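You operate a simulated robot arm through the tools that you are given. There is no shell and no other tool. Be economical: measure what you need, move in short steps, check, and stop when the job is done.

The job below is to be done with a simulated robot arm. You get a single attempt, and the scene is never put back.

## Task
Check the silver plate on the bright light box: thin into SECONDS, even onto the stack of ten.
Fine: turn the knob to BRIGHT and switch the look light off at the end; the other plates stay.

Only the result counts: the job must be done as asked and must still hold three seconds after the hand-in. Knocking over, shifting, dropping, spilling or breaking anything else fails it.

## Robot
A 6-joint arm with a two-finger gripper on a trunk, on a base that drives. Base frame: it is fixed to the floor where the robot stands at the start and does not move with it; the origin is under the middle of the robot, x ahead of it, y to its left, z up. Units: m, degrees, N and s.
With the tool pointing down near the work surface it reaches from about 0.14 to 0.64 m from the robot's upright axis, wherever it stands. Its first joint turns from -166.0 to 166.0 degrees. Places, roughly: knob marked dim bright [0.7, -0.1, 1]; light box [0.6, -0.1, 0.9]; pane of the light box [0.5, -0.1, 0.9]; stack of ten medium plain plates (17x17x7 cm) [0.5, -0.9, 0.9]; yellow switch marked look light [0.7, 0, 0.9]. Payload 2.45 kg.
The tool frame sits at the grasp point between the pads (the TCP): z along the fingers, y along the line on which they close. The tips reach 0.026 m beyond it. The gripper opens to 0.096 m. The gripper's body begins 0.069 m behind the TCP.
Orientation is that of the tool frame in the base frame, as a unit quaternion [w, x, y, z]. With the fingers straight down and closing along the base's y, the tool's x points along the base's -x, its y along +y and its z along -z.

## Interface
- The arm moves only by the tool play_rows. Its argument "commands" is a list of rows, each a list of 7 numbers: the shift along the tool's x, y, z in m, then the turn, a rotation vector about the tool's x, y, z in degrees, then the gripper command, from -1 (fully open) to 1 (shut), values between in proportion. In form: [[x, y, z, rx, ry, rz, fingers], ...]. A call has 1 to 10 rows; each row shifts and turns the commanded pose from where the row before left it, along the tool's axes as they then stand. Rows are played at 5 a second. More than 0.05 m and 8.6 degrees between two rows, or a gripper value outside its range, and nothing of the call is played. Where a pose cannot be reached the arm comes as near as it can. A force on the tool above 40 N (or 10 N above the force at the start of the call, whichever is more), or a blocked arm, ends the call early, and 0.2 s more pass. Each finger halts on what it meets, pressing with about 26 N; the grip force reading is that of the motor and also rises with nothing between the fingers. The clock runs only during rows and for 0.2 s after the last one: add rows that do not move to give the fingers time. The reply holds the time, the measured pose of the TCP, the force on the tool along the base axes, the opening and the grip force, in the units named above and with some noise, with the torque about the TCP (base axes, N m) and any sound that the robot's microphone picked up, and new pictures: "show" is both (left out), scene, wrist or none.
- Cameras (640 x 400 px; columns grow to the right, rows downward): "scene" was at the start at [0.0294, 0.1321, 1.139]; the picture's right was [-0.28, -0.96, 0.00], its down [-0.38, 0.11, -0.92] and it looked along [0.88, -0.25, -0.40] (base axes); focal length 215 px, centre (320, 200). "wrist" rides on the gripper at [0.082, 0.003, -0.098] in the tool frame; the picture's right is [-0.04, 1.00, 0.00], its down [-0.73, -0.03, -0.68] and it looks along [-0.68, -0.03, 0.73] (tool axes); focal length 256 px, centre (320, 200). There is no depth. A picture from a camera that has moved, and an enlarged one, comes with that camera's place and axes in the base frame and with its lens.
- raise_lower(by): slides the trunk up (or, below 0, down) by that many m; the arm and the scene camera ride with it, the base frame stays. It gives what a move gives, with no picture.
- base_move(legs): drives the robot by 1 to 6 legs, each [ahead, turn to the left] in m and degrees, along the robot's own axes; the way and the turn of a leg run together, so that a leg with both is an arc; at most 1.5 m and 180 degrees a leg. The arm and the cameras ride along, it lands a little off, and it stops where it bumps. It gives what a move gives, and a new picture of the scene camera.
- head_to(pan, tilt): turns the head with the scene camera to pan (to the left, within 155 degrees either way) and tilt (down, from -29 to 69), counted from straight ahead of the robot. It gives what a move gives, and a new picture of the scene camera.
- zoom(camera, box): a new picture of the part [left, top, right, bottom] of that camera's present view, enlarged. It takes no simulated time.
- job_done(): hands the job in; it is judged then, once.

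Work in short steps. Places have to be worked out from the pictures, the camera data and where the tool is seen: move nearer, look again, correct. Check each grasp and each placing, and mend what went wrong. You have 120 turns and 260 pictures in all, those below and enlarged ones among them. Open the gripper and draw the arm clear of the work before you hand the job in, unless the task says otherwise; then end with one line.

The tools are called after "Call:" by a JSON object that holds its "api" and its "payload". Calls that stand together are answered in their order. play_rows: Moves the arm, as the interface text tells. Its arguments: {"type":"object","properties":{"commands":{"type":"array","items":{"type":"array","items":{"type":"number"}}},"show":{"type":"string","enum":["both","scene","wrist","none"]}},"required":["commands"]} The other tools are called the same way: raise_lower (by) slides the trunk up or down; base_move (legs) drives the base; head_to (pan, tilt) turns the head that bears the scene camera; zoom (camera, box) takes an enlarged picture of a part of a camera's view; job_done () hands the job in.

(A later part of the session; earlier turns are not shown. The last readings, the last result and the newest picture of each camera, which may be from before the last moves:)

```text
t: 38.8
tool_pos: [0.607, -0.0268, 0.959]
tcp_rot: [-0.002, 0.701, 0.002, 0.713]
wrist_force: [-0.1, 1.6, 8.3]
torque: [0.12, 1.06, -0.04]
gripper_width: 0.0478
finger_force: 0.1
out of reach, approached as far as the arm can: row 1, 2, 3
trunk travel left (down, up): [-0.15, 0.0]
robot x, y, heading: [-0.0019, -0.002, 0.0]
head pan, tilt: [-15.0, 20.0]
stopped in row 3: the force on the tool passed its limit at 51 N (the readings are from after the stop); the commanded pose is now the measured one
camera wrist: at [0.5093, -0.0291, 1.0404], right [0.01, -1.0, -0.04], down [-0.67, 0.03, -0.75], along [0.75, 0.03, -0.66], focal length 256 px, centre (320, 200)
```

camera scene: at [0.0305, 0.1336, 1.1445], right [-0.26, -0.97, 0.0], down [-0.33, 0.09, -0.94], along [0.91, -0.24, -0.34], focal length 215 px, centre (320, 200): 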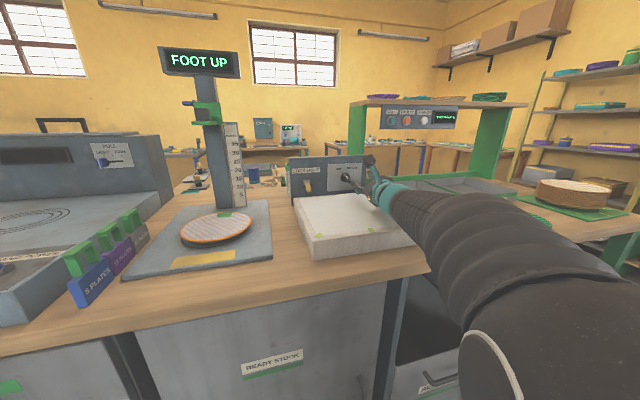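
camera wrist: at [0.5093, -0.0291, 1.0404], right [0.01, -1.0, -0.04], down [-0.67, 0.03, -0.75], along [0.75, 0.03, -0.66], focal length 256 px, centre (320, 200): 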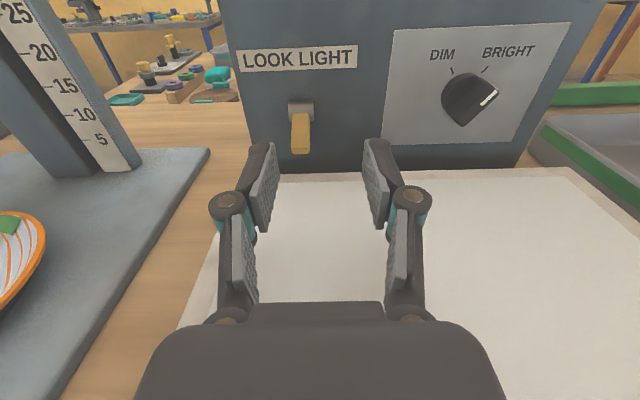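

The wrist touched the box; I back up at once. Then pitch the tool down ~40° so the wrist rides higher, and check that the box hasn't moved.

Call:
{"api": "play_rows", "payload": {"commands": [[0.02, 0, -0.01, 0, 0, 0, 0], [0.02, 0, -0.01, 0, 0, 0, 0], [0.01, 0, 0, 0, -8, 0, 0], [0.01, 0, 0, 0, -8, 0, 0], [0, 0, 0, 0, -8, 0, 0], [0, 0, 0, 0, -8, 0, 0], [0, 0, 0, 0, -8, 0, 0]], "show": "both"}}

```text
t: 40.4
tool_pos: [0.5883, -0.0039, 1.0063]
tcp_rot: [-0.028, 0.839, 0.035, 0.542]
wrist_force: [0.7, -0.8, 0.1]
torque: [0.01, -0.01, 0.02]
gripper_width: 0.0482
finger_force: 0.0
out of reach, approached as far as the arm can: row 3, 4, 5, 6
trunk travel left (down, up): [-0.15, 0.0]
robot x, y, heading: [-0.0029, -0.0007, -0.2]
head pan, tilt: [-15.0, 20.0]
camera scene: at [0.031, 0.1333, 1.1445], right [-0.26, -0.96, 0.0], down [-0.33, 0.09, -0.94], along [0.91, -0.25, -0.34], focal length 215 px, centre (320, 200)
camera wrist: at [0.535, -0.013, 1.1222], right [0.07, -1.0, -0.05], down [-0.92, -0.05, -0.39], along [0.39, 0.07, -0.92], focal length 256 px, centre (320, 200)
```

scene: 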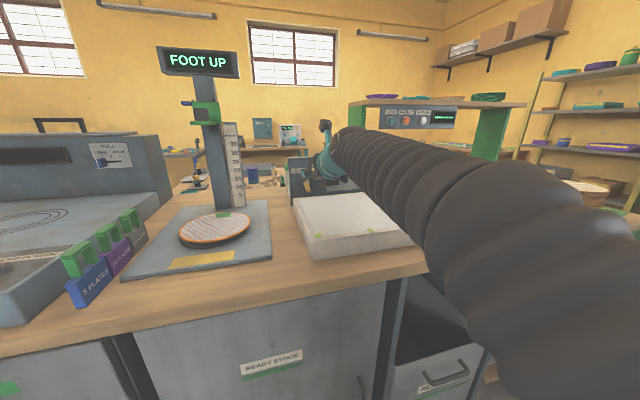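
wrist: 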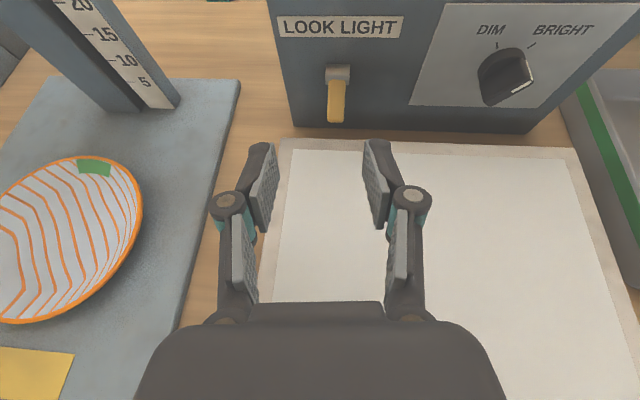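

The box looks unmoved. With the tool pitched ~24° down I now align on the lever (centre ≈ (0.71,-0.008,0.94)) and go to a pre-grip point.

Call:
{"api": "play_rows", "payload": {"commands": [[0, 0.004, 0, -4.5, 0, 2, 0], [-0.005, 0, 0.04, 0, 0, 0, 0], [-0.005, 0, 0.038, 0, 0, 0, 0], [0, 0, 0, 0, 0, 0, 0]], "show": "wrist"}}

Call:
{"api": "zoom", "payload": {"camera": "wrist", "box": [220, 60, 420, 200]}}

```text
t: 41.4
tool_pos: [0.6553, -0.0157, 0.9628]
tcp_rot: [-0.005, 0.839, 0.0, 0.544]
wrist_force: [-0.4, 0.3, 1.0]
torque: [0.0, 0.02, 0.01]
gripper_width: 0.048
finger_force: 0.1
out of reach, approached as far as the arm can: row 1
trunk travel left (down, up): [-0.15, 0.0]
robot x, y, heading: [0.0, 0.0032, -0.1]
head pan, tilt: [-15.0, 20.0]
camera wrist: at [0.6008, -0.0187, 1.08], right [-0.01, -1.0, -0.04], down [-0.92, 0.03, -0.39], along [0.39, 0.04, -0.92], focal length 256 px, centre (320, 200)
```

wrist: 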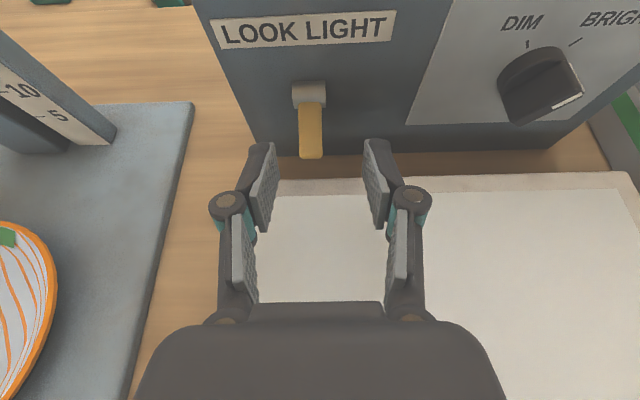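

```text
2.86 times, centred on (320, 130) of wrist
camera zoom: at [0.6008, -0.0187, 1.08], right [-0.01, -1.0, -0.04], down [-0.92, 0.03, -0.39], along [0.39, 0.04, -0.92], focal length 731 px, centre (320, 400)
```

zoom: 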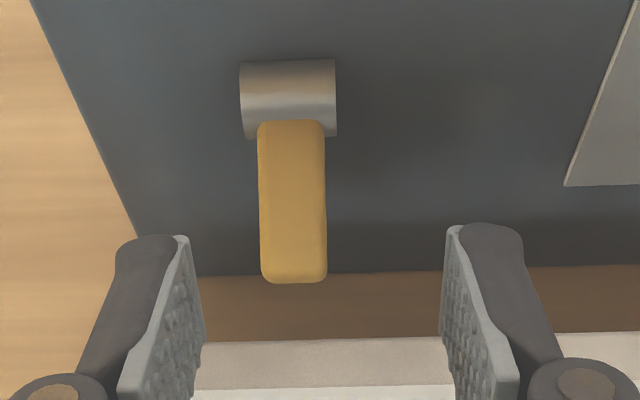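

Lever tip confirmed at ≈(0.696,-0.007,0.929); fingers need 9 mm to the left. I go in and close.

Call:
{"api": "play_rows", "payload": {"commands": [[0, -0.009, 0, 0, 0, 0, 0], [-0.004, 0, 0.02, 0, 0, 0, 0], [-0.003, 0, 0.018, 0, 0, 0, 0], [0, 0, 0, 0, 0, 0, 0]], "show": "wrist"}}

Call:
{"api": "zoom", "payload": {"camera": "wrist", "box": [220, 60, 420, 200]}}

```text
t: 42.4
tool_pos: [0.6886, -0.0117, 0.9406]
tcp_rot: [-0.006, 0.84, 0.002, 0.543]
wrist_force: [-0.4, -0.6, -0.5]
torque: [-0.03, 0.0, 0.04]
gripper_width: 0.0481
finger_force: 0.0
out of reach, approached as far as the arm can: row 1
trunk travel left (down, up): [-0.15, 0.0]
robot x, y, heading: [-0.0015, -0.0008, -0.1]
head pan, tilt: [-15.0, 20.0]
camera wrist: at [0.6339, -0.0148, 1.0574], right [-0.01, -1.0, -0.05], down [-0.92, 0.02, -0.39], along [0.39, 0.04, -0.92], focal length 256 px, centre (320, 200)
```

wrist: 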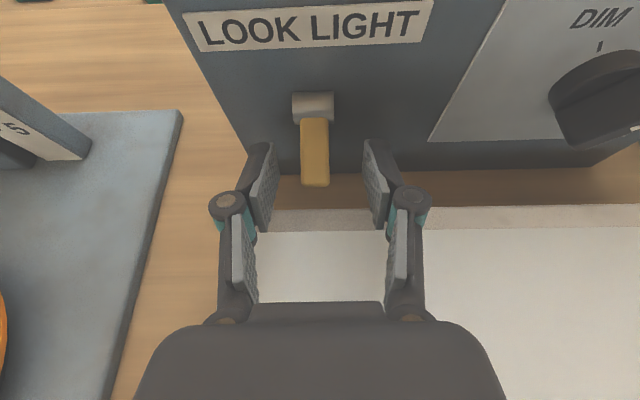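

```text
2.86 times, centred on (320, 130) of wrist
camera zoom: at [0.6339, -0.0148, 1.0574], right [-0.01, -1.0, -0.05], down [-0.92, 0.02, -0.39], along [0.39, 0.04, -0.92], focal length 731 px, centre (320, 400)
```

zoom: 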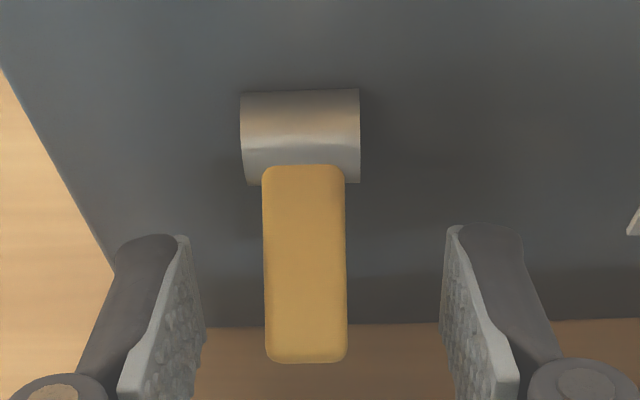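

The lever's outer half is between the pads. I close gently and then lift along the arc.

Call:
{"api": "play_rows", "payload": {"commands": [[0, -0.004, 0, 0, 0, 0, 0.3], [0, 0, 0, 0, 0, 0, 0.6], [0, 0, 0, 0, 0, 0, 0.75], [0, 0, 0, 0, 0, 0, 0.75]], "show": "wrist"}}

```text
t: 43.4
tool_pos: [0.6885, -0.0093, 0.9415]
tcp_rot: [-0.008, 0.84, 0.003, 0.543]
wrist_force: [-0.1, 2.4, -0.3]
torque: [0.01, 0.0, -0.01]
gripper_width: 0.0159
finger_force: 42.1
out of reach, approached as far as the arm can: row 1
trunk travel left (down, up): [-0.15, 0.0]
robot x, y, heading: [0.0014, 0.0031, -0.6]
head pan, tilt: [-15.0, 20.0]
camera wrist: at [0.6335, -0.0124, 1.0569], right [0.0, -1.0, -0.05], down [-0.92, 0.02, -0.39], along [0.39, 0.04, -0.92], focal length 256 px, centre (320, 200)
```

wrist: 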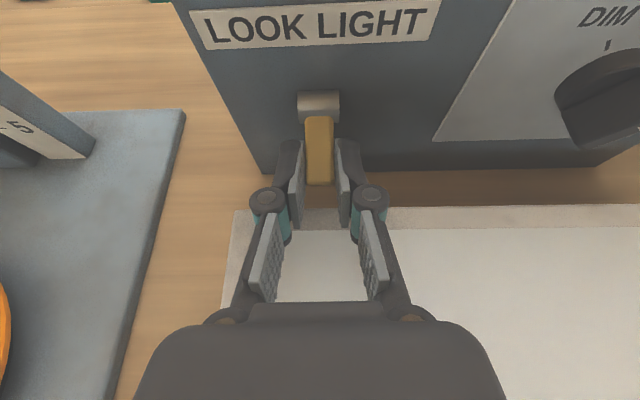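

Gripped (0.016 m). I lift along the arc.

Call:
{"api": "play_rows", "payload": {"commands": [[0.0075, 0, -0.0077, 0, 0, 0, 0.75], [0.0079, 0, -0.0068, 0, 0, 0, 0.75], [0.0091, 0, -0.0041, 0, 0, 0, 0.75], [0.0103, 0, -0.0014, 0, 0, 0, 0.75], [0.0067, 0, 0.0003, 0, 0, 0, 0.75], [0, 0, 0, 0, 0, 0, 0.75]], "show": "both"}}

```text
t: 44.8
tool_pos: [0.6862, -0.0163, 0.9868]
tcp_rot: [-0.007, 0.839, 0.004, 0.544]
wrist_force: [0.3, 0.4, 0.2]
torque: [0.06, 0.0, -0.03]
gripper_width: 0.0122
finger_force: 0.2
out of reach, approached as far as the arm can: row 3
trunk travel left (down, up): [-0.15, 0.0]
robot x, y, heading: [0.0003, 0.0001, -0.7]
head pan, tilt: [-15.0, 20.0]
heard: click
camera scene: at [0.0313, 0.1333, 1.1446], right [-0.26, -0.96, 0.0], down [-0.33, 0.09, -0.94], along [0.91, -0.25, -0.34], focal length 215 px, centre (320, 200)
camera wrist: at [0.6319, -0.0185, 1.1023], right [0.0, -1.0, -0.05], down [-0.92, 0.02, -0.39], along [0.39, 0.04, -0.92], focal length 256 px, centre (320, 200)
```

scene: 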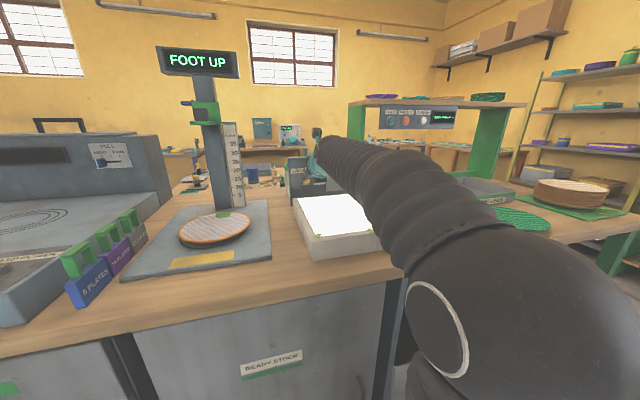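
wrist: 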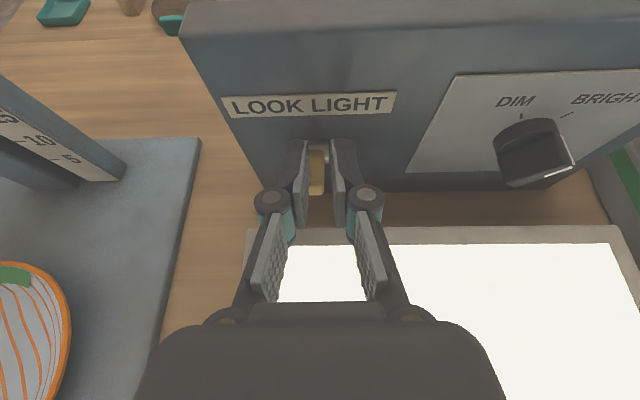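

Click heard and the pane glows bright. I open and back off, then bring the tool back to pointing down.

Call:
{"api": "play_rows", "payload": {"commands": [[0, 0, 0, 0, 0, 0, 0.2], [0, 0, 0, 0, 0, 0, 0.2], [0, 0, -0.03, 0, 0, 0, 0], [0, 0.0, -0.03, 0, 0, 0, -0.2], [0, 0.02, -0.03, 0, 0, 0, -0.5], [0, 0.02, -0.02, 0, -8, 0, -1], [0, 0.02, 0, 0, -8, 0, -1], [-0.01, 0, 0, 0, -8, 0, -1], [-0.02, 0, 0, 0, -8, 0, -1], [-0.02, 0, 0, 0, -8, 0, -1]], "show": "none"}}

Call:
{"api": "play_rows", "payload": {"commands": [[-0.02, 0, 0, 0, -8, 0, -1], [-0.02, 0, 0, 0, -8, 0, -1], [-0.02, 0, 0, 0, -8, 0, -1], [-0.02, 0, 0, 0, -2, 0, -1], [-0.02, 0, 0, 0, 0, 0, -1], [-0.02, 0, 0, 0, 0, 0, -1]], "show": "both"}}

```text
t: 47.0
tool_pos: [0.5492, -0.0756, 0.9986]
tcp_rot: [-0.004, 0.975, 0.0, 0.221]
wrist_force: [-0.9, 0.4, -0.1]
torque: [-0.02, 0.0, 0.0]
gripper_width: 0.0959
finger_force: 0.1
trunk travel left (down, up): [-0.15, 0.0]
robot x, y, heading: [-0.0035, 0.0038, -0.2]
head pan, tilt: [-15.0, 20.0]
```

```text
t: 48.4
tool_pos: [0.4312, -0.0744, 0.9816]
tcp_rot: [-0.003, 1.0, 0.002, -0.003]
wrist_force: [0.8, 0.5, -0.6]
torque: [0.03, 0.08, -0.03]
gripper_width: 0.096
finger_force: 0.1
trunk travel left (down, up): [-0.15, 0.0]
robot x, y, heading: [-0.0017, -0.0001, -0.3]
head pan, tilt: [-15.0, 20.0]
camera scene: at [0.0314, 0.1333, 1.1445], right [-0.26, -0.96, 0.0], down [-0.33, 0.09, -0.94], along [0.91, -0.25, -0.34], focal length 215 px, centre (320, 200)
camera wrist: at [0.5142, -0.077, 1.0803], right [-0.04, -1.0, -0.01], down [-0.73, 0.02, 0.68], along [-0.68, 0.03, -0.73], focal length 256 px, centre (320, 200)
```

scene: 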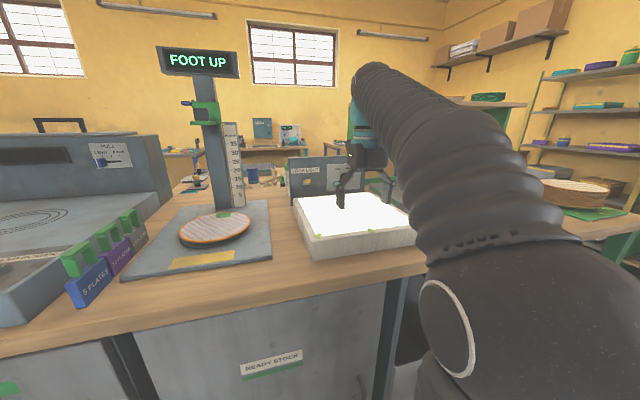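
wrist: 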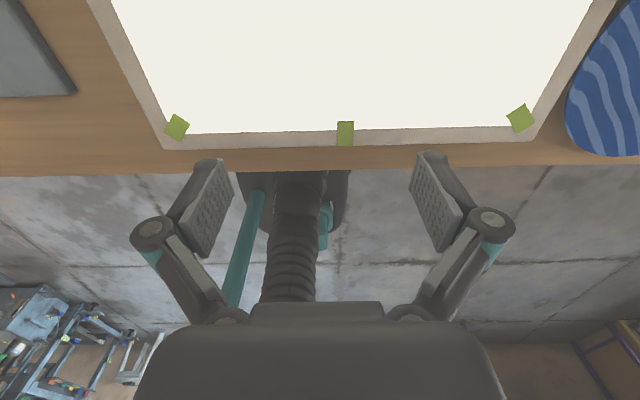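

Light works. I now move left next to the gauge plate and turn the tool −90° so that it closes along x (near-rim pinch), with the camera to the left side.

Call:
{"api": "play_rows", "payload": {"commands": [[-0.01, -0.045, 0, 0, 0, 0, -1], [-0.01, -0.045, 0, 0, 0, 0, -1], [-0.01, -0.045, 0, 0, 0, 0, -1], [-0.01, -0.045, 0, 0, 0, 0, -1], [-0.01, -0.045, 0, 0, 0, 0, -1], [-0.01, -0.045, 0, 0, 0, 0, -1]], "show": "none"}}

Call:
{"api": "play_rows", "payload": {"commands": [[0, 0, 0, 0, 0, -8.6, -1], [0, 0, 0, 0, 0, -8.6, -1], [0, 0, 0, 0, 0, -8.6, -1], [0, 0, 0, 0, 0, -8.6, -1], [0, 0, 0, 0, 0, -8.6, -1], [0, 0, 0, 0, 0, -8.6, -1], [0, 0, 0, 0, 0, -8.6, -1], [0, 0, 0, 0, 0, -8.6, -1], [0, 0, 0, 0, 0, -8.6, -1], [0, 0, 0, 0, 0, -8.6, -1]], "show": "both"}}

```text
t: 49.8
tool_pos: [0.3694, -0.0393, 0.9798]
tcp_rot: [-0.004, 1.0, 0.003, -0.002]
wrist_force: [0.2, 0.7, -0.1]
torque: [0.01, -0.03, -0.01]
gripper_width: 0.096
finger_force: 0.0
out of reach, approached as far as the arm can: row 1, 2, 3, 4, 5, 6
trunk travel left (down, up): [-0.15, 0.0]
robot x, y, heading: [0.0001, 0.0013, -0.1]
head pan, tilt: [-15.0, 20.0]
```

```text
t: 52.0
tool_pos: [0.3684, -0.0391, 0.9796]
tcp_rot: [-0.004, 0.729, 0.684, 0.0]
wrist_force: [-0.1, 0.8, -0.2]
torque: [-0.01, 0.01, -0.01]
gripper_width: 0.0961
finger_force: 0.1
trunk travel left (down, up): [-0.15, 0.0]
robot x, y, heading: [-0.0005, 0.0014, -0.3]
head pan, tilt: [-15.0, 20.0]
camera scene: at [0.0311, 0.1333, 1.1445], right [-0.26, -0.96, 0.0], down [-0.33, 0.09, -0.94], along [0.91, -0.25, -0.34], focal length 215 px, centre (320, 200)
camera wrist: at [0.3786, 0.0425, 1.0805], right [0.99, -0.1, 0.0], down [-0.07, -0.74, 0.67], along [-0.07, -0.67, -0.74], focal length 256 px, centre (320, 200)
```

scene: 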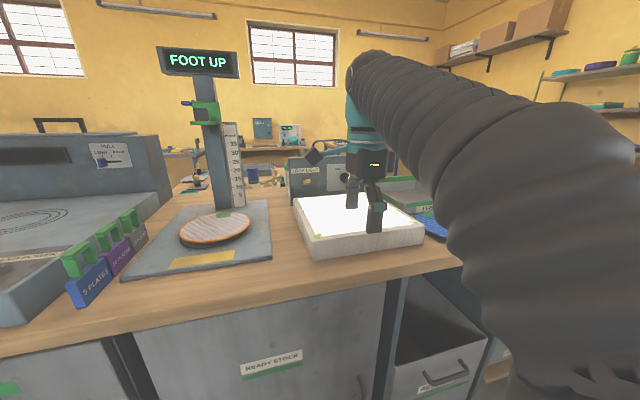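
wrist: 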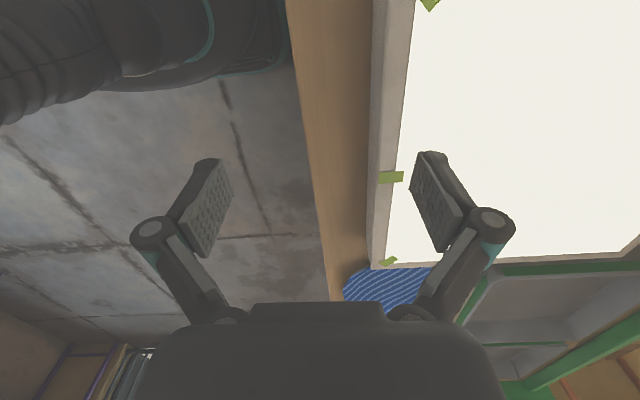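

Joint 6 was at its limit in the flipped pose; now it's free. I go left towards the plate (y≈0.22), straightening the roll.

Call:
{"api": "play_rows", "payload": {"commands": [[0.045, 0, 0, 0, 0, -3.6, -1], [0.045, 0, 0, 0, 0, 0, -1], [0.045, 0, 0, 0, 0, 0, -1], [0.045, 0, 0, 0, 0, 0, -1], [0.045, 0, 0, 0, 0, 0, -1], [0.045, 0, 0, 0, 0, 0, -1], [0, 0, 0, 0, 0, 0, -1]], "show": "both"}}

Call:
{"api": "zoom", "payload": {"camera": "scene", "box": [110, 180, 290, 290]}}

```text
t: 53.6
tool_pos: [0.3715, 0.233, 0.9817]
tcp_rot: [-0.004, 0.708, 0.706, 0.0]
wrist_force: [1.1, -1.2, -0.3]
torque: [-0.01, -0.01, 0.01]
gripper_width: 0.096
finger_force: 0.1
trunk travel left (down, up): [-0.15, 0.0]
robot x, y, heading: [0.0014, -0.0003, -0.3]
head pan, tilt: [-15.0, 20.0]
camera scene: at [0.0311, 0.1334, 1.1445], right [-0.26, -0.96, 0.0], down [-0.33, 0.09, -0.94], along [0.91, -0.25, -0.34], focal length 215 px, centre (320, 200)
camera wrist: at [0.3774, 0.3147, 1.0823], right [1.0, -0.04, 0.0], down [-0.03, -0.74, 0.67], along [-0.03, -0.67, -0.74], focal length 256 px, centre (320, 200)
```

scene: 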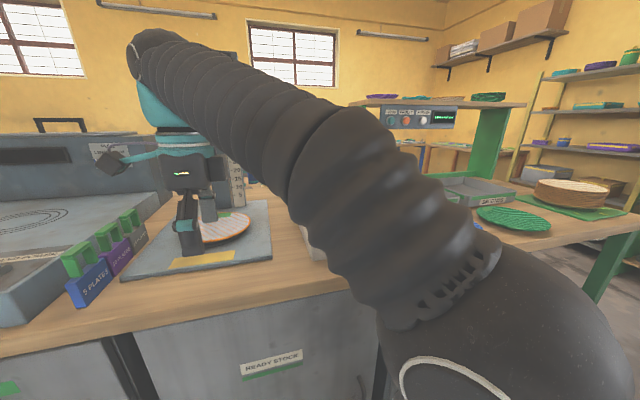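
wrist: 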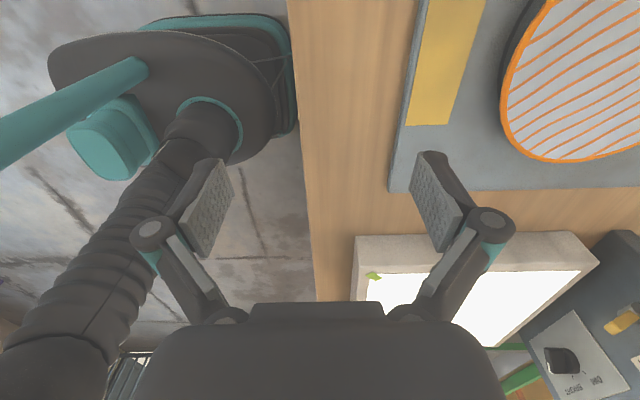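

```text
3.56 times, centred on (200, 235) of scene
camera zoom: at [0.0311, 0.1334, 1.1445], right [-0.26, -0.96, 0.0], down [-0.33, 0.09, -0.94], along [0.91, -0.25, -0.34], focal length 766 px, centre (747, 76)
```

zoom: 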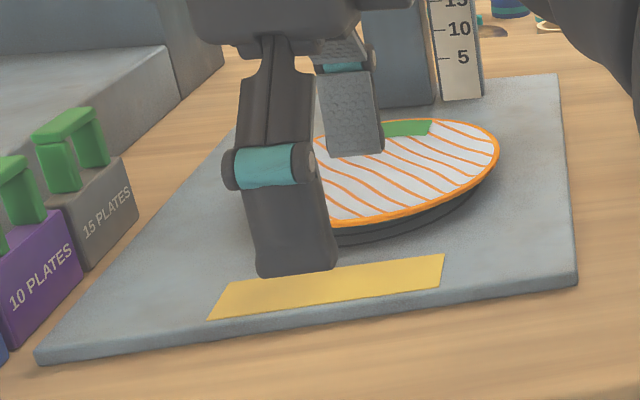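

Geometry: plate centre ≈ (0.60,0.262), rim radius ≈0.085, rim z≈0.893, gauge base top ≈0.866. I'll pitch the tool ~50° forward (40° below horizontal) in front of the near rim so one finger goes under, one over the sloped wall.

Call:
{"api": "play_rows", "payload": {"commands": [[0.029, 0.03, 0, -8.4, 0, 0, -1], [0, 0.01, 0, -8.4, 0, 0, -0.5], [0, 0, 0, -8.4, 0, 0, 0], [0, 0, 0, -8.4, 0, 0, 0.2], [0, 0, 0, -8.4, 0, 0, 0.4], [0, 0, 0, -8, 0, 0, 0.4], [0, 0, 0, 0, 0, 0, 0.4]], "show": "both"}}

Call:
{"api": "zoom", "payload": {"camera": "scene", "box": [110, 160, 290, 270]}}

```text
t: 55.2
tool_pos: [0.4123, 0.2609, 0.9832]
tcp_rot: [0.295, 0.644, 0.639, 0.301]
wrist_force: [-0.1, 0.5, 0.7]
torque: [-0.04, 0.0, -0.01]
gripper_width: 0.0286
finger_force: 0.0
trunk travel left (down, up): [-0.15, 0.0]
robot x, y, heading: [0.0007, 0.0023, -0.2]
head pan, tilt: [-15.0, 20.0]
camera scene: at [0.0311, 0.1334, 1.1445], right [-0.26, -0.96, 0.0], down [-0.33, 0.09, -0.94], along [0.91, -0.25, -0.34], focal length 215 px, centre (320, 200)
camera wrist: at [0.3406, 0.3434, 1.0515], right [0.64, -0.05, 0.76], down [-0.54, -0.73, 0.41], along [0.54, -0.68, -0.5], focal length 256 px, centre (320, 200)
```

scene: 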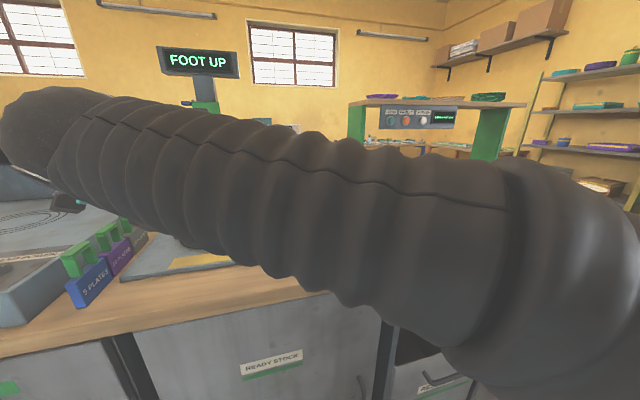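
wrist: 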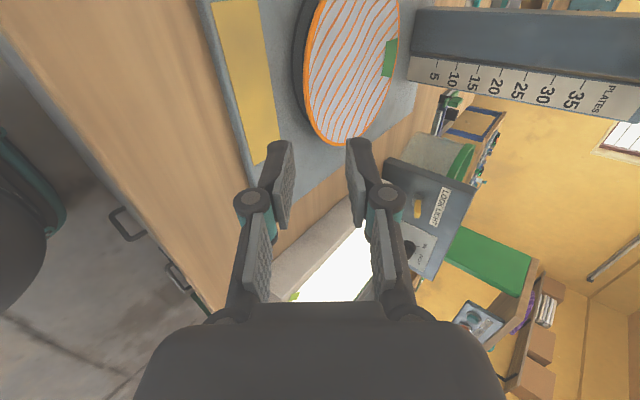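

```text
3.56 times, centred on (200, 215) of scene
camera zoom: at [0.0311, 0.1334, 1.1445], right [-0.26, -0.96, 0.0], down [-0.33, 0.09, -0.94], along [0.91, -0.25, -0.34], focal length 766 px, centre (747, 147)
```

zoom: 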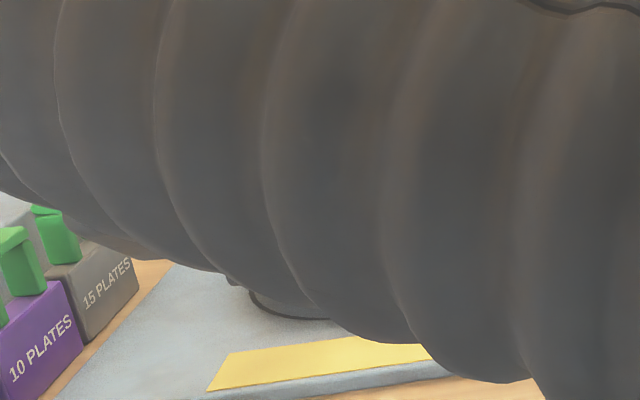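

Zoom the wrist view on the plate to read the wall profile.

Call:
{"api": "zoom", "payload": {"camera": "wrist", "box": [220, 0, 440, 155]}}

```text
2.58 times, centred on (330, 78) of wrist
camera zoom: at [0.3406, 0.3434, 1.0515], right [0.64, -0.05, 0.76], down [-0.54, -0.73, 0.41], along [0.54, -0.68, -0.5], focal length 661 px, centre (294, 516)
```

zoom: 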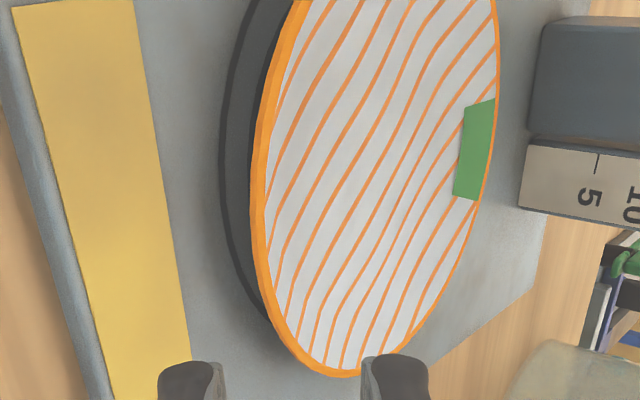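

I take the near rim at (0.511, 0.264, 0.886). I narrow the opening to 2 cm and move to a pre-grasp 4 cm short along the tool axis.

Call:
{"api": "play_rows", "payload": {"commands": [[0.003, -0.002, 0.028, 0, 0, 0, 0.58], [0, -0.002, 0.028, 0, 0, 0, 0.58], [0, -0.001, 0.027, 0, 0, 0, 0.58], [0, 0, 0, 0, 0, 0, 0.58]], "show": "wrist"}}

Call:
{"api": "zoom", "payload": {"camera": "wrist", "box": [230, 40, 430, 180]}}

```text
t: 56.2
tool_pos: [0.4734, 0.2645, 0.925]
tcp_rot: [0.296, 0.644, 0.639, 0.3]
wrist_force: [0.1, -0.3, -0.7]
torque: [0.0, 0.01, -0.03]
gripper_width: 0.0202
finger_force: 0.1
trunk travel left (down, up): [-0.15, 0.0]
robot x, y, heading: [-0.0002, 0.0004, -0.4]
head pan, tilt: [-15.0, 20.0]
camera wrist: at [0.4025, 0.3471, 0.9936], right [0.65, -0.05, 0.76], down [-0.54, -0.73, 0.41], along [0.54, -0.68, -0.5], focal length 256 px, centre (320, 200)
```

wrist: 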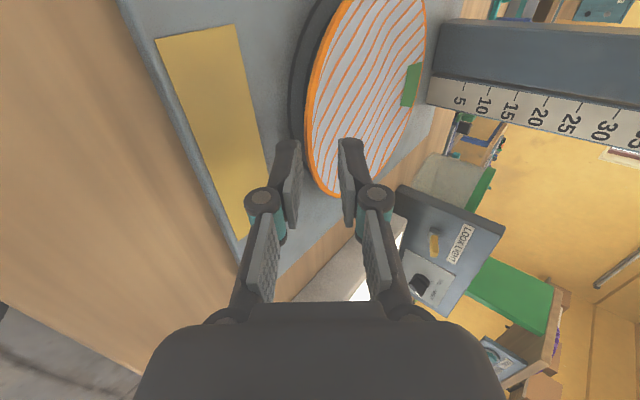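

```text
2.86 times, centred on (330, 110) of wrist
camera zoom: at [0.4025, 0.3471, 0.9936], right [0.65, -0.05, 0.76], down [-0.54, -0.73, 0.41], along [0.54, -0.68, -0.5], focal length 731 px, centre (291, 457)
```

zoom: 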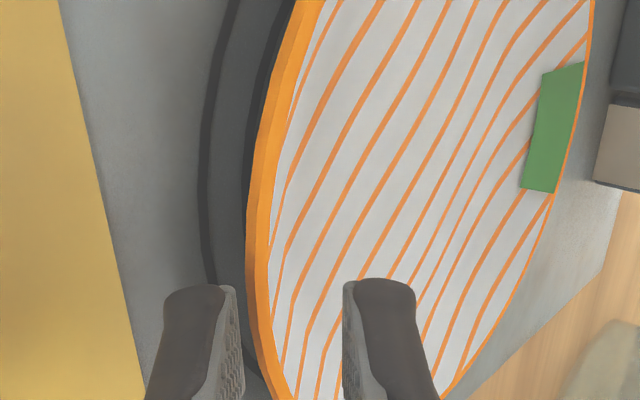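

The rim runs between the two finger lines. I advance 3.5 cm along the tool axis, watching force.

Call:
{"api": "play_rows", "payload": {"commands": [[0, 0, 0.012, 0, 0, 0, 0.58], [0, 0, 0.012, 0, 0, 0, 0.58], [0, 0, 0.01, 0, 0, 0, 0.58], [0, 0, 0, 0, 0, 0, 0.58]], "show": "wrist"}}

Call:
{"api": "zoom", "payload": {"camera": "wrist", "box": [230, 60, 430, 200]}}

```text
t: 57.2
tool_pos: [0.4993, 0.2632, 0.9037]
tcp_rot: [0.296, 0.644, 0.638, 0.3]
wrist_force: [0.1, 0.0, 0.5]
torque: [-0.02, -0.01, 0.0]
gripper_width: 0.0199
finger_force: 0.0
trunk travel left (down, up): [-0.15, 0.0]
robot x, y, heading: [0.0012, 0.002, -0.1]
head pan, tilt: [-15.0, 20.0]
camera wrist: at [0.4267, 0.3465, 0.9722], right [0.65, -0.05, 0.76], down [-0.54, -0.73, 0.41], along [0.54, -0.68, -0.5], focal length 256 px, centre (320, 200)
```

wrist: 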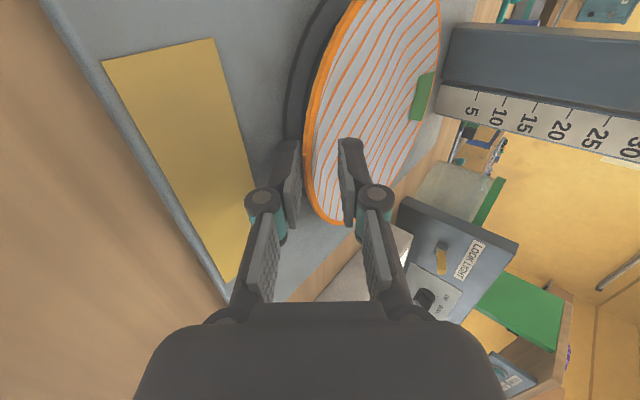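

```text
2.86 times, centred on (330, 130) of wrist
camera zoom: at [0.4267, 0.3465, 0.9722], right [0.65, -0.05, 0.76], down [-0.54, -0.73, 0.41], along [0.54, -0.68, -0.5], focal length 731 px, centre (291, 400)
```

zoom: 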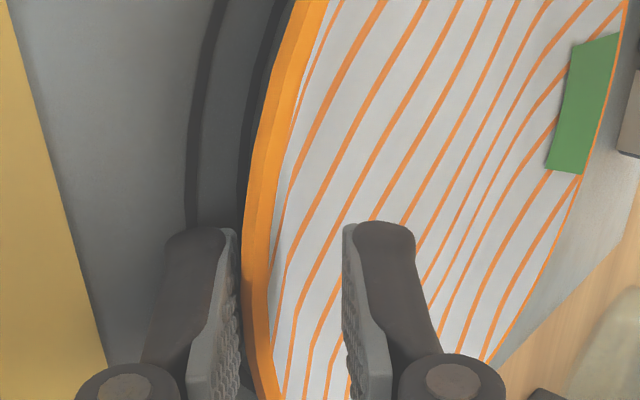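

No contact yet; the rim lies between the pads. I close and check the width.

Call:
{"api": "play_rows", "payload": {"commands": [[0, 0, 0, 0, 0, 0, 0.8], [0, 0, 0, 0, 0, 0, 1], [0, 0, 0, 0, 0, 0, 1], [0, 0, 0, 0, 0, 0, 1]], "show": "wrist"}}

Call:
{"api": "zoom", "payload": {"camera": "wrist", "box": [230, 60, 430, 200]}}

```text
t: 58.2
tool_pos: [0.498, 0.2633, 0.9035]
tcp_rot: [0.295, 0.644, 0.639, 0.299]
wrist_force: [0.1, 0.7, 2.1]
torque: [0.14, -0.32, 0.07]
gripper_width: 0.0061
finger_force: 26.3
trunk travel left (down, up): [-0.15, 0.0]
robot x, y, heading: [-0.0008, -0.0048, -0.4]
head pan, tilt: [-15.0, 20.0]
camera wrist: at [0.4264, 0.3465, 0.9725], right [0.64, -0.05, 0.76], down [-0.54, -0.73, 0.41], along [0.54, -0.68, -0.5], focal length 256 px, centre (320, 200)
```

wrist: 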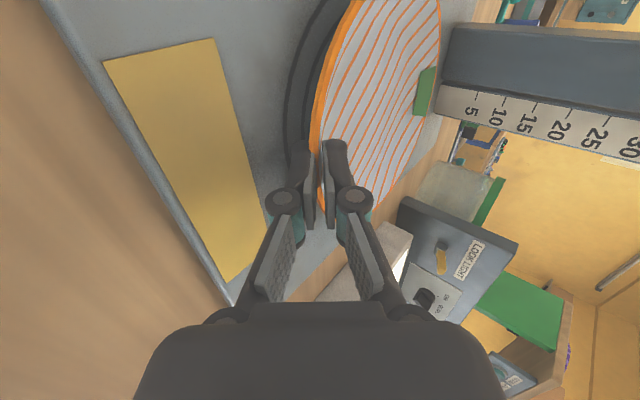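

```text
2.86 times, centred on (330, 130) of wrist
camera zoom: at [0.4264, 0.3465, 0.9725], right [0.64, -0.05, 0.76], down [-0.54, -0.73, 0.41], along [0.54, -0.68, -0.5], focal length 731 px, centre (291, 400)
```

zoom: 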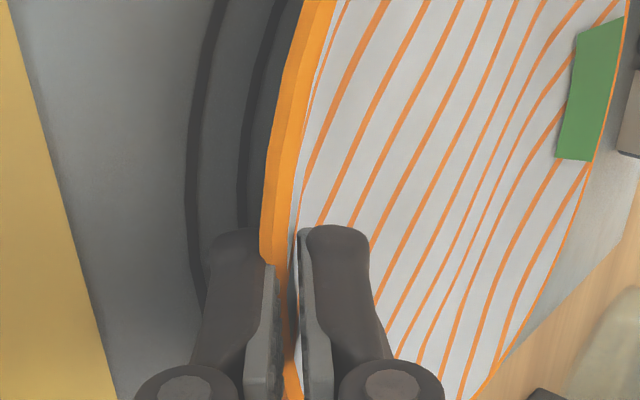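

Gripped at 6 mm on the rim. I lift straight up 4 cm and check.

Call:
{"api": "play_rows", "payload": {"commands": [[0, 0.0077, -0.0065, 0, 0, 0, 1], [0, 0.0077, -0.0065, 0, 0, 0, 1], [0, 0.0077, -0.0065, 0, 0, 0, 1], [0, 0.0077, -0.0065, 0, 0, 0, 1], [0, 0, 0, 0, 0, 0, 1]], "show": "both"}}

```text
t: 59.4
tool_pos: [0.4989, 0.2631, 0.9449]
tcp_rot: [0.296, 0.644, 0.639, 0.299]
wrist_force: [0.1, 0.6, 0.3]
torque: [-0.02, 0.02, 0.02]
gripper_width: 0.0057
finger_force: 25.9
trunk travel left (down, up): [-0.15, 0.0]
robot x, y, heading: [0.0029, -0.0008, -0.2]
head pan, tilt: [-15.0, 20.0]
camera scene: at [0.0311, 0.1335, 1.1445], right [-0.26, -0.96, 0.0], down [-0.33, 0.09, -0.94], along [0.91, -0.25, -0.34], focal length 215 px, centre (320, 200)
camera wrist: at [0.4271, 0.3453, 1.0127], right [0.65, -0.05, 0.76], down [-0.54, -0.73, 0.41], along [0.54, -0.68, -0.5], focal length 256 px, centre (320, 200)
```

scene: 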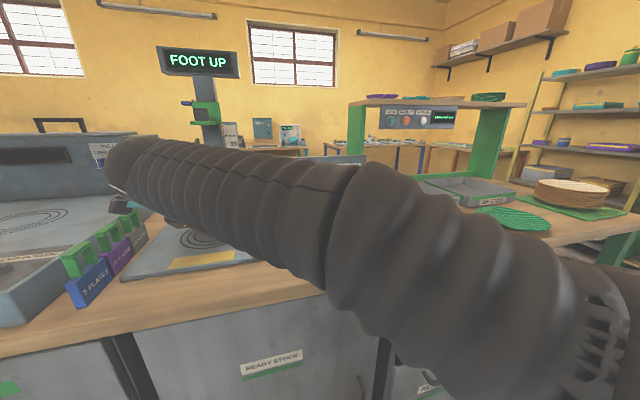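
wrist: 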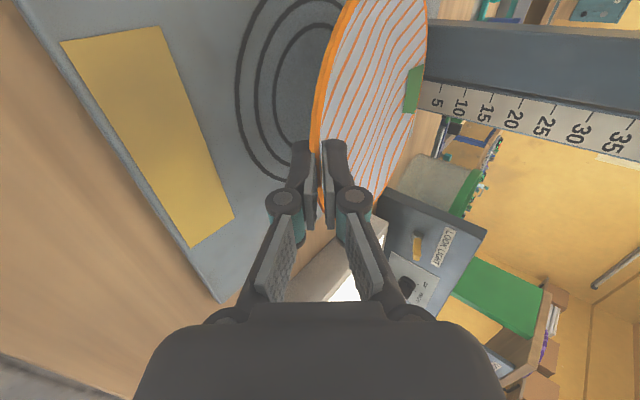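

The plate hangs well in the grip. I raise 3 cm, pull back 4 cm and carry it to the right over the pane.

Call:
{"api": "play_rows", "payload": {"commands": [[0, 0.0115, -0.0097, 0, 0, 0, 1], [0, 0.0115, -0.0097, 0, 0, 0, 1], [0, -0.0128, -0.0153, 0, 0, 0, 1], [-0.01, -0.0128, -0.0153, 0, 0, 0, 1], [-0.04, 0, 0, 0, 0, 0, 1], [-0.04, 0, 0, 0, 0, 0, 1], [-0.04, 0, 0, 0, 0, 0, 1], [-0.04, 0, 0, 0, 0, 0, 1], [-0.04, 0, 0, 0, 0, 0, 1], [-0.04, 0, 0, 0, 0, 0, 1]], "show": "none"}}

Call:
{"api": "play_rows", "payload": {"commands": [[-0.04, 0, 0, 0, 0, 0, 1], [-0.04, 0, 0, 0, 0, 0, 1], [-0.023, 0, 0, 0, 0, 0, 1], [0, 0, 0, 0, 0, 0, 1]], "show": "both"}}

```text
t: 61.6
tool_pos: [0.4574, 0.0137, 0.9746]
tcp_rot: [0.296, 0.643, 0.64, 0.3]
wrist_force: [-0.3, -0.7, 0.1]
torque: [0.0, 0.03, -0.01]
gripper_width: 0.006
finger_force: 26.3
trunk travel left (down, up): [-0.15, 0.0]
robot x, y, heading: [0.0004, 0.0007, -0.3]
head pan, tilt: [-15.0, 20.0]
```

```text
t: 62.6
tool_pos: [0.4573, -0.0899, 0.9737]
tcp_rot: [0.296, 0.644, 0.638, 0.3]
wrist_force: [0.3, -0.4, -0.7]
torque: [0.0, 0.03, 0.01]
gripper_width: 0.0058
finger_force: 25.7
trunk travel left (down, up): [-0.15, 0.0]
robot x, y, heading: [-0.0042, -0.0009, -0.2]
head pan, tilt: [-15.0, 20.0]
camera scene: at [0.0311, 0.1334, 1.1445], right [-0.26, -0.96, 0.0], down [-0.33, 0.09, -0.94], along [0.91, -0.25, -0.34], focal length 215 px, centre (320, 200)
camera wrist: at [0.3858, -0.0082, 1.0402], right [0.65, -0.05, 0.76], down [-0.54, -0.73, 0.41], along [0.54, -0.68, -0.5], focal length 256 px, centre (320, 200)
```

scene: 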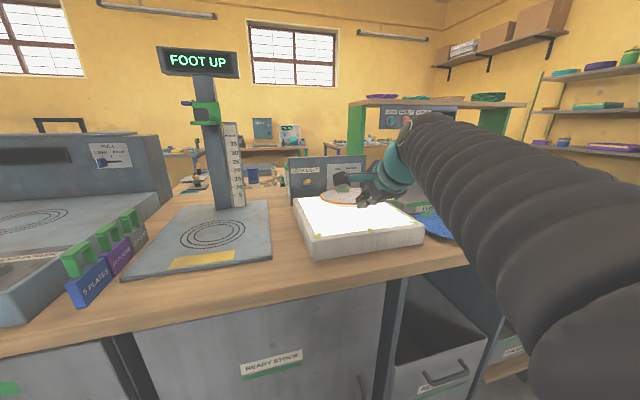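
wrist: 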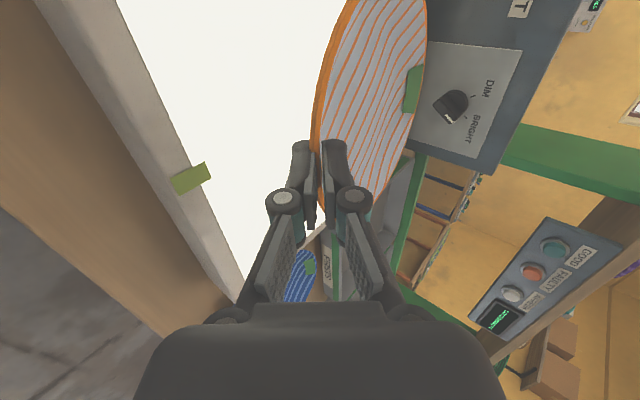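

Over the pane. I lower in 5 mm steps until contact.

Call:
{"api": "play_rows", "payload": {"commands": [[0, -0.0077, 0.0065, 0, 0, 0, 1], [0, -0.0077, 0.0065, 0, 0, 0, 1], [0, -0.0038, 0.0032, 0, 0, 0, 1], [0, -0.0023, 0.0019, 0, 0, 0, 1], [0, 0, 0, 0, 0, 0, 1]], "show": "both"}}

Call:
{"api": "zoom", "payload": {"camera": "scene", "box": [280, 150, 440, 260]}}

```text
t: 63.8
tool_pos: [0.4577, -0.0907, 0.9441]
tcp_rot: [0.296, 0.644, 0.638, 0.3]
wrist_force: [-0.5, 0.1, 2.2]
torque: [0.08, -0.28, 0.0]
gripper_width: 0.006
finger_force: 26.4
trunk travel left (down, up): [-0.15, 0.0]
robot x, y, heading: [0.0007, 0.0003, -0.3]
head pan, tilt: [-15.0, 20.0]
camera scene: at [0.031, 0.1333, 1.1445], right [-0.26, -0.96, 0.0], down [-0.33, 0.09, -0.94], along [0.91, -0.25, -0.34], focal length 215 px, centre (320, 200)
camera wrist: at [0.386, -0.0072, 1.012], right [0.64, -0.05, 0.76], down [-0.54, -0.73, 0.41], along [0.54, -0.68, -0.5], focal length 256 px, centre (320, 200)
```

scene: 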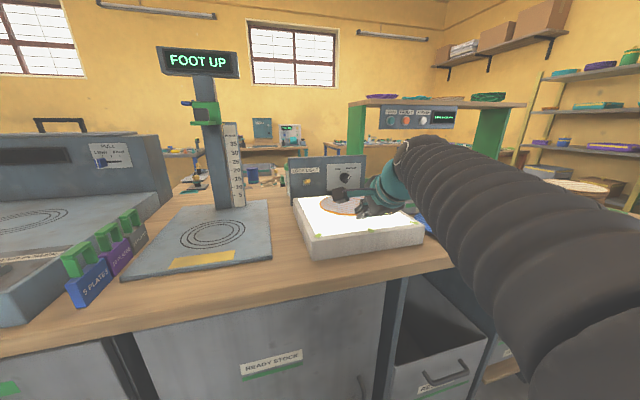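
wrist: 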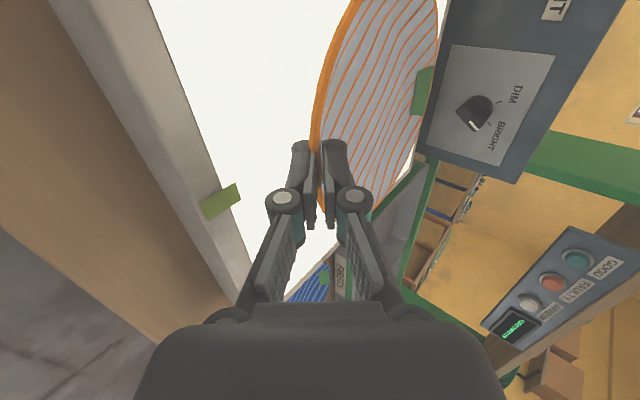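

```text
3.64 times, centred on (360, 205) of scene
camera zoom: at [0.031, 0.1333, 1.1445], right [-0.26, -0.96, 0.0], down [-0.33, 0.09, -0.94], along [0.91, -0.25, -0.34], focal length 783 px, centre (174, 182)
```

zoom: 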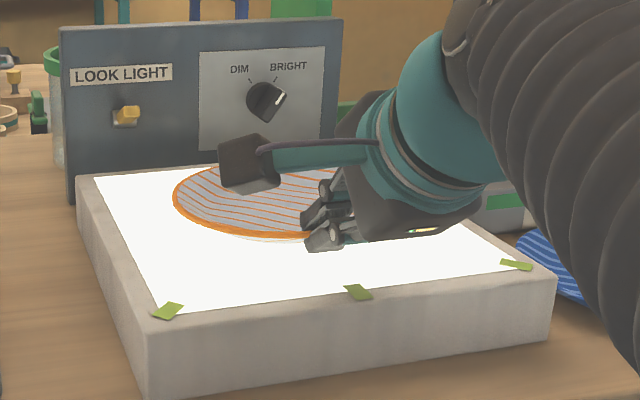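

Contact with pane, same relative height as on the gauge. I open to 2 cm and back out along the tool axis.

Call:
{"api": "play_rows", "payload": {"commands": [[0, 0, 0, 0, 0, 0, 0.7], [0, 0, 0, 0, 0, 0, 0.58], [0, 0, -0.01, 0, 0, 0, 0.58], [0, 0, -0.02, 0, 0, 0, 0.58], [0, 0, -0.03, 0, 0, 0, 0.5], [0, 0, -0.02, 0, 0, 0, 0.5], [0, 0, 0, 0, 0, 0, 0.5]], "show": "wrist"}}

Call:
{"api": "zoom", "payload": {"camera": "wrist", "box": [250, 0, 450, 140]}}

Call:
{"api": "zoom", "payload": {"camera": "scene", "box": [280, 150, 440, 260]}}

```text
t: 65.4
tool_pos: [0.394, -0.0891, 0.9958]
tcp_rot: [0.296, 0.644, 0.639, 0.299]
wrist_force: [0.5, 0.0, 0.4]
torque: [0.01, 0.0, 0.0]
gripper_width: 0.024
finger_force: 0.0
trunk travel left (down, up): [-0.15, 0.0]
robot x, y, heading: [-0.0031, -0.0004, -0.3]
head pan, tilt: [-15.0, 20.0]
camera wrist: at [0.3238, -0.0066, 1.0639], right [0.65, -0.05, 0.76], down [-0.54, -0.73, 0.41], along [0.54, -0.68, -0.5], focal length 256 px, centre (320, 200)
```

wrist: 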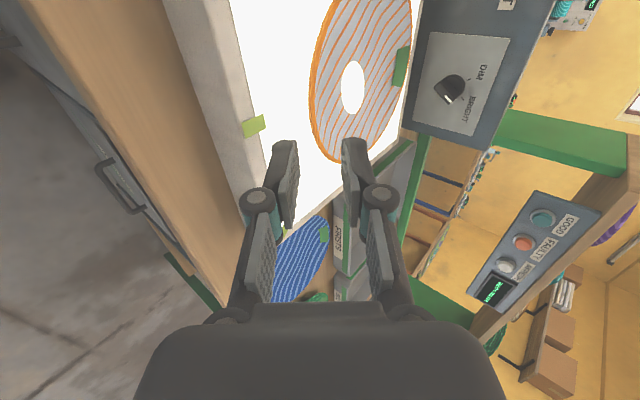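

```text
2.86 times, centred on (350, 70) of wrist
camera zoom: at [0.3238, -0.0066, 1.0639], right [0.65, -0.05, 0.76], down [-0.54, -0.73, 0.41], along [0.54, -0.68, -0.5], focal length 731 px, centre (234, 571)
```

zoom: 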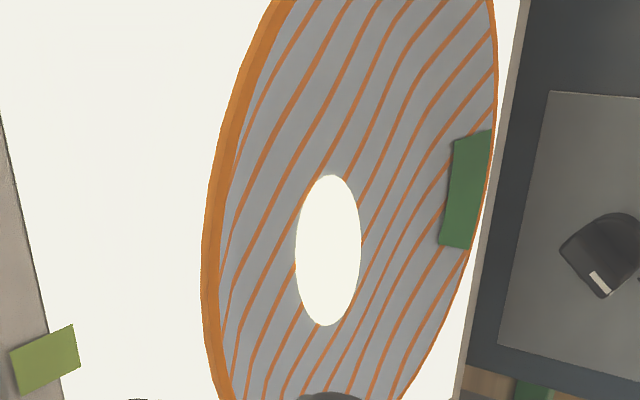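

```text
3.64 times, centred on (360, 205) of scene
camera zoom: at [0.0311, 0.1334, 1.1445], right [-0.26, -0.96, 0.0], down [-0.33, 0.09, -0.94], along [0.91, -0.25, -0.34], focal length 783 px, centre (174, 182)
```

zoom: 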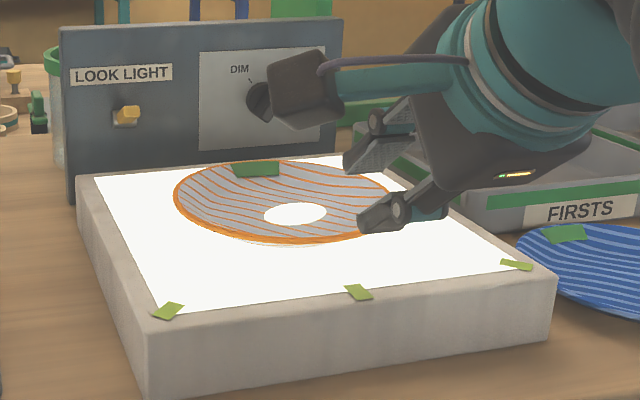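

A distinct bright patch shines through: the plate is thin, so it goes into SECONDS. To reach both pane and tray I'll shift the base ~0.35 m to the right (turn, drive, turn back) with the empty arm high.

Call:
{"api": "base_move", "payload": {"legs": [[0, -90], [0.36, 0], [0, 90]]}}

```text
t: 75.4
tool_pos: [0.3853, -0.4553, 0.9956]
tcp_rot: [0.298, 0.648, 0.635, 0.297]
wrist_force: [0.4, -0.3, -1.1]
torque: [-0.03, 0.01, 0.04]
gripper_width: 0.0237
finger_force: 0.0
trunk travel left (down, up): [-0.15, 0.0]
robot x, y, heading: [-0.0049, -0.3604, -1.0]
head pan, tilt: [-15.0, 20.0]
camera scene: at [0.0248, -0.2288, 1.1445], right [-0.27, -0.96, 0.0], down [-0.33, 0.09, -0.94], along [0.9, -0.26, -0.34], focal length 215 px, centre (320, 200)
```

scene: 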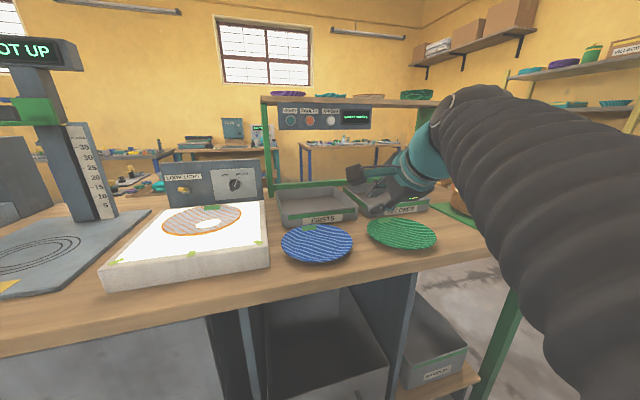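

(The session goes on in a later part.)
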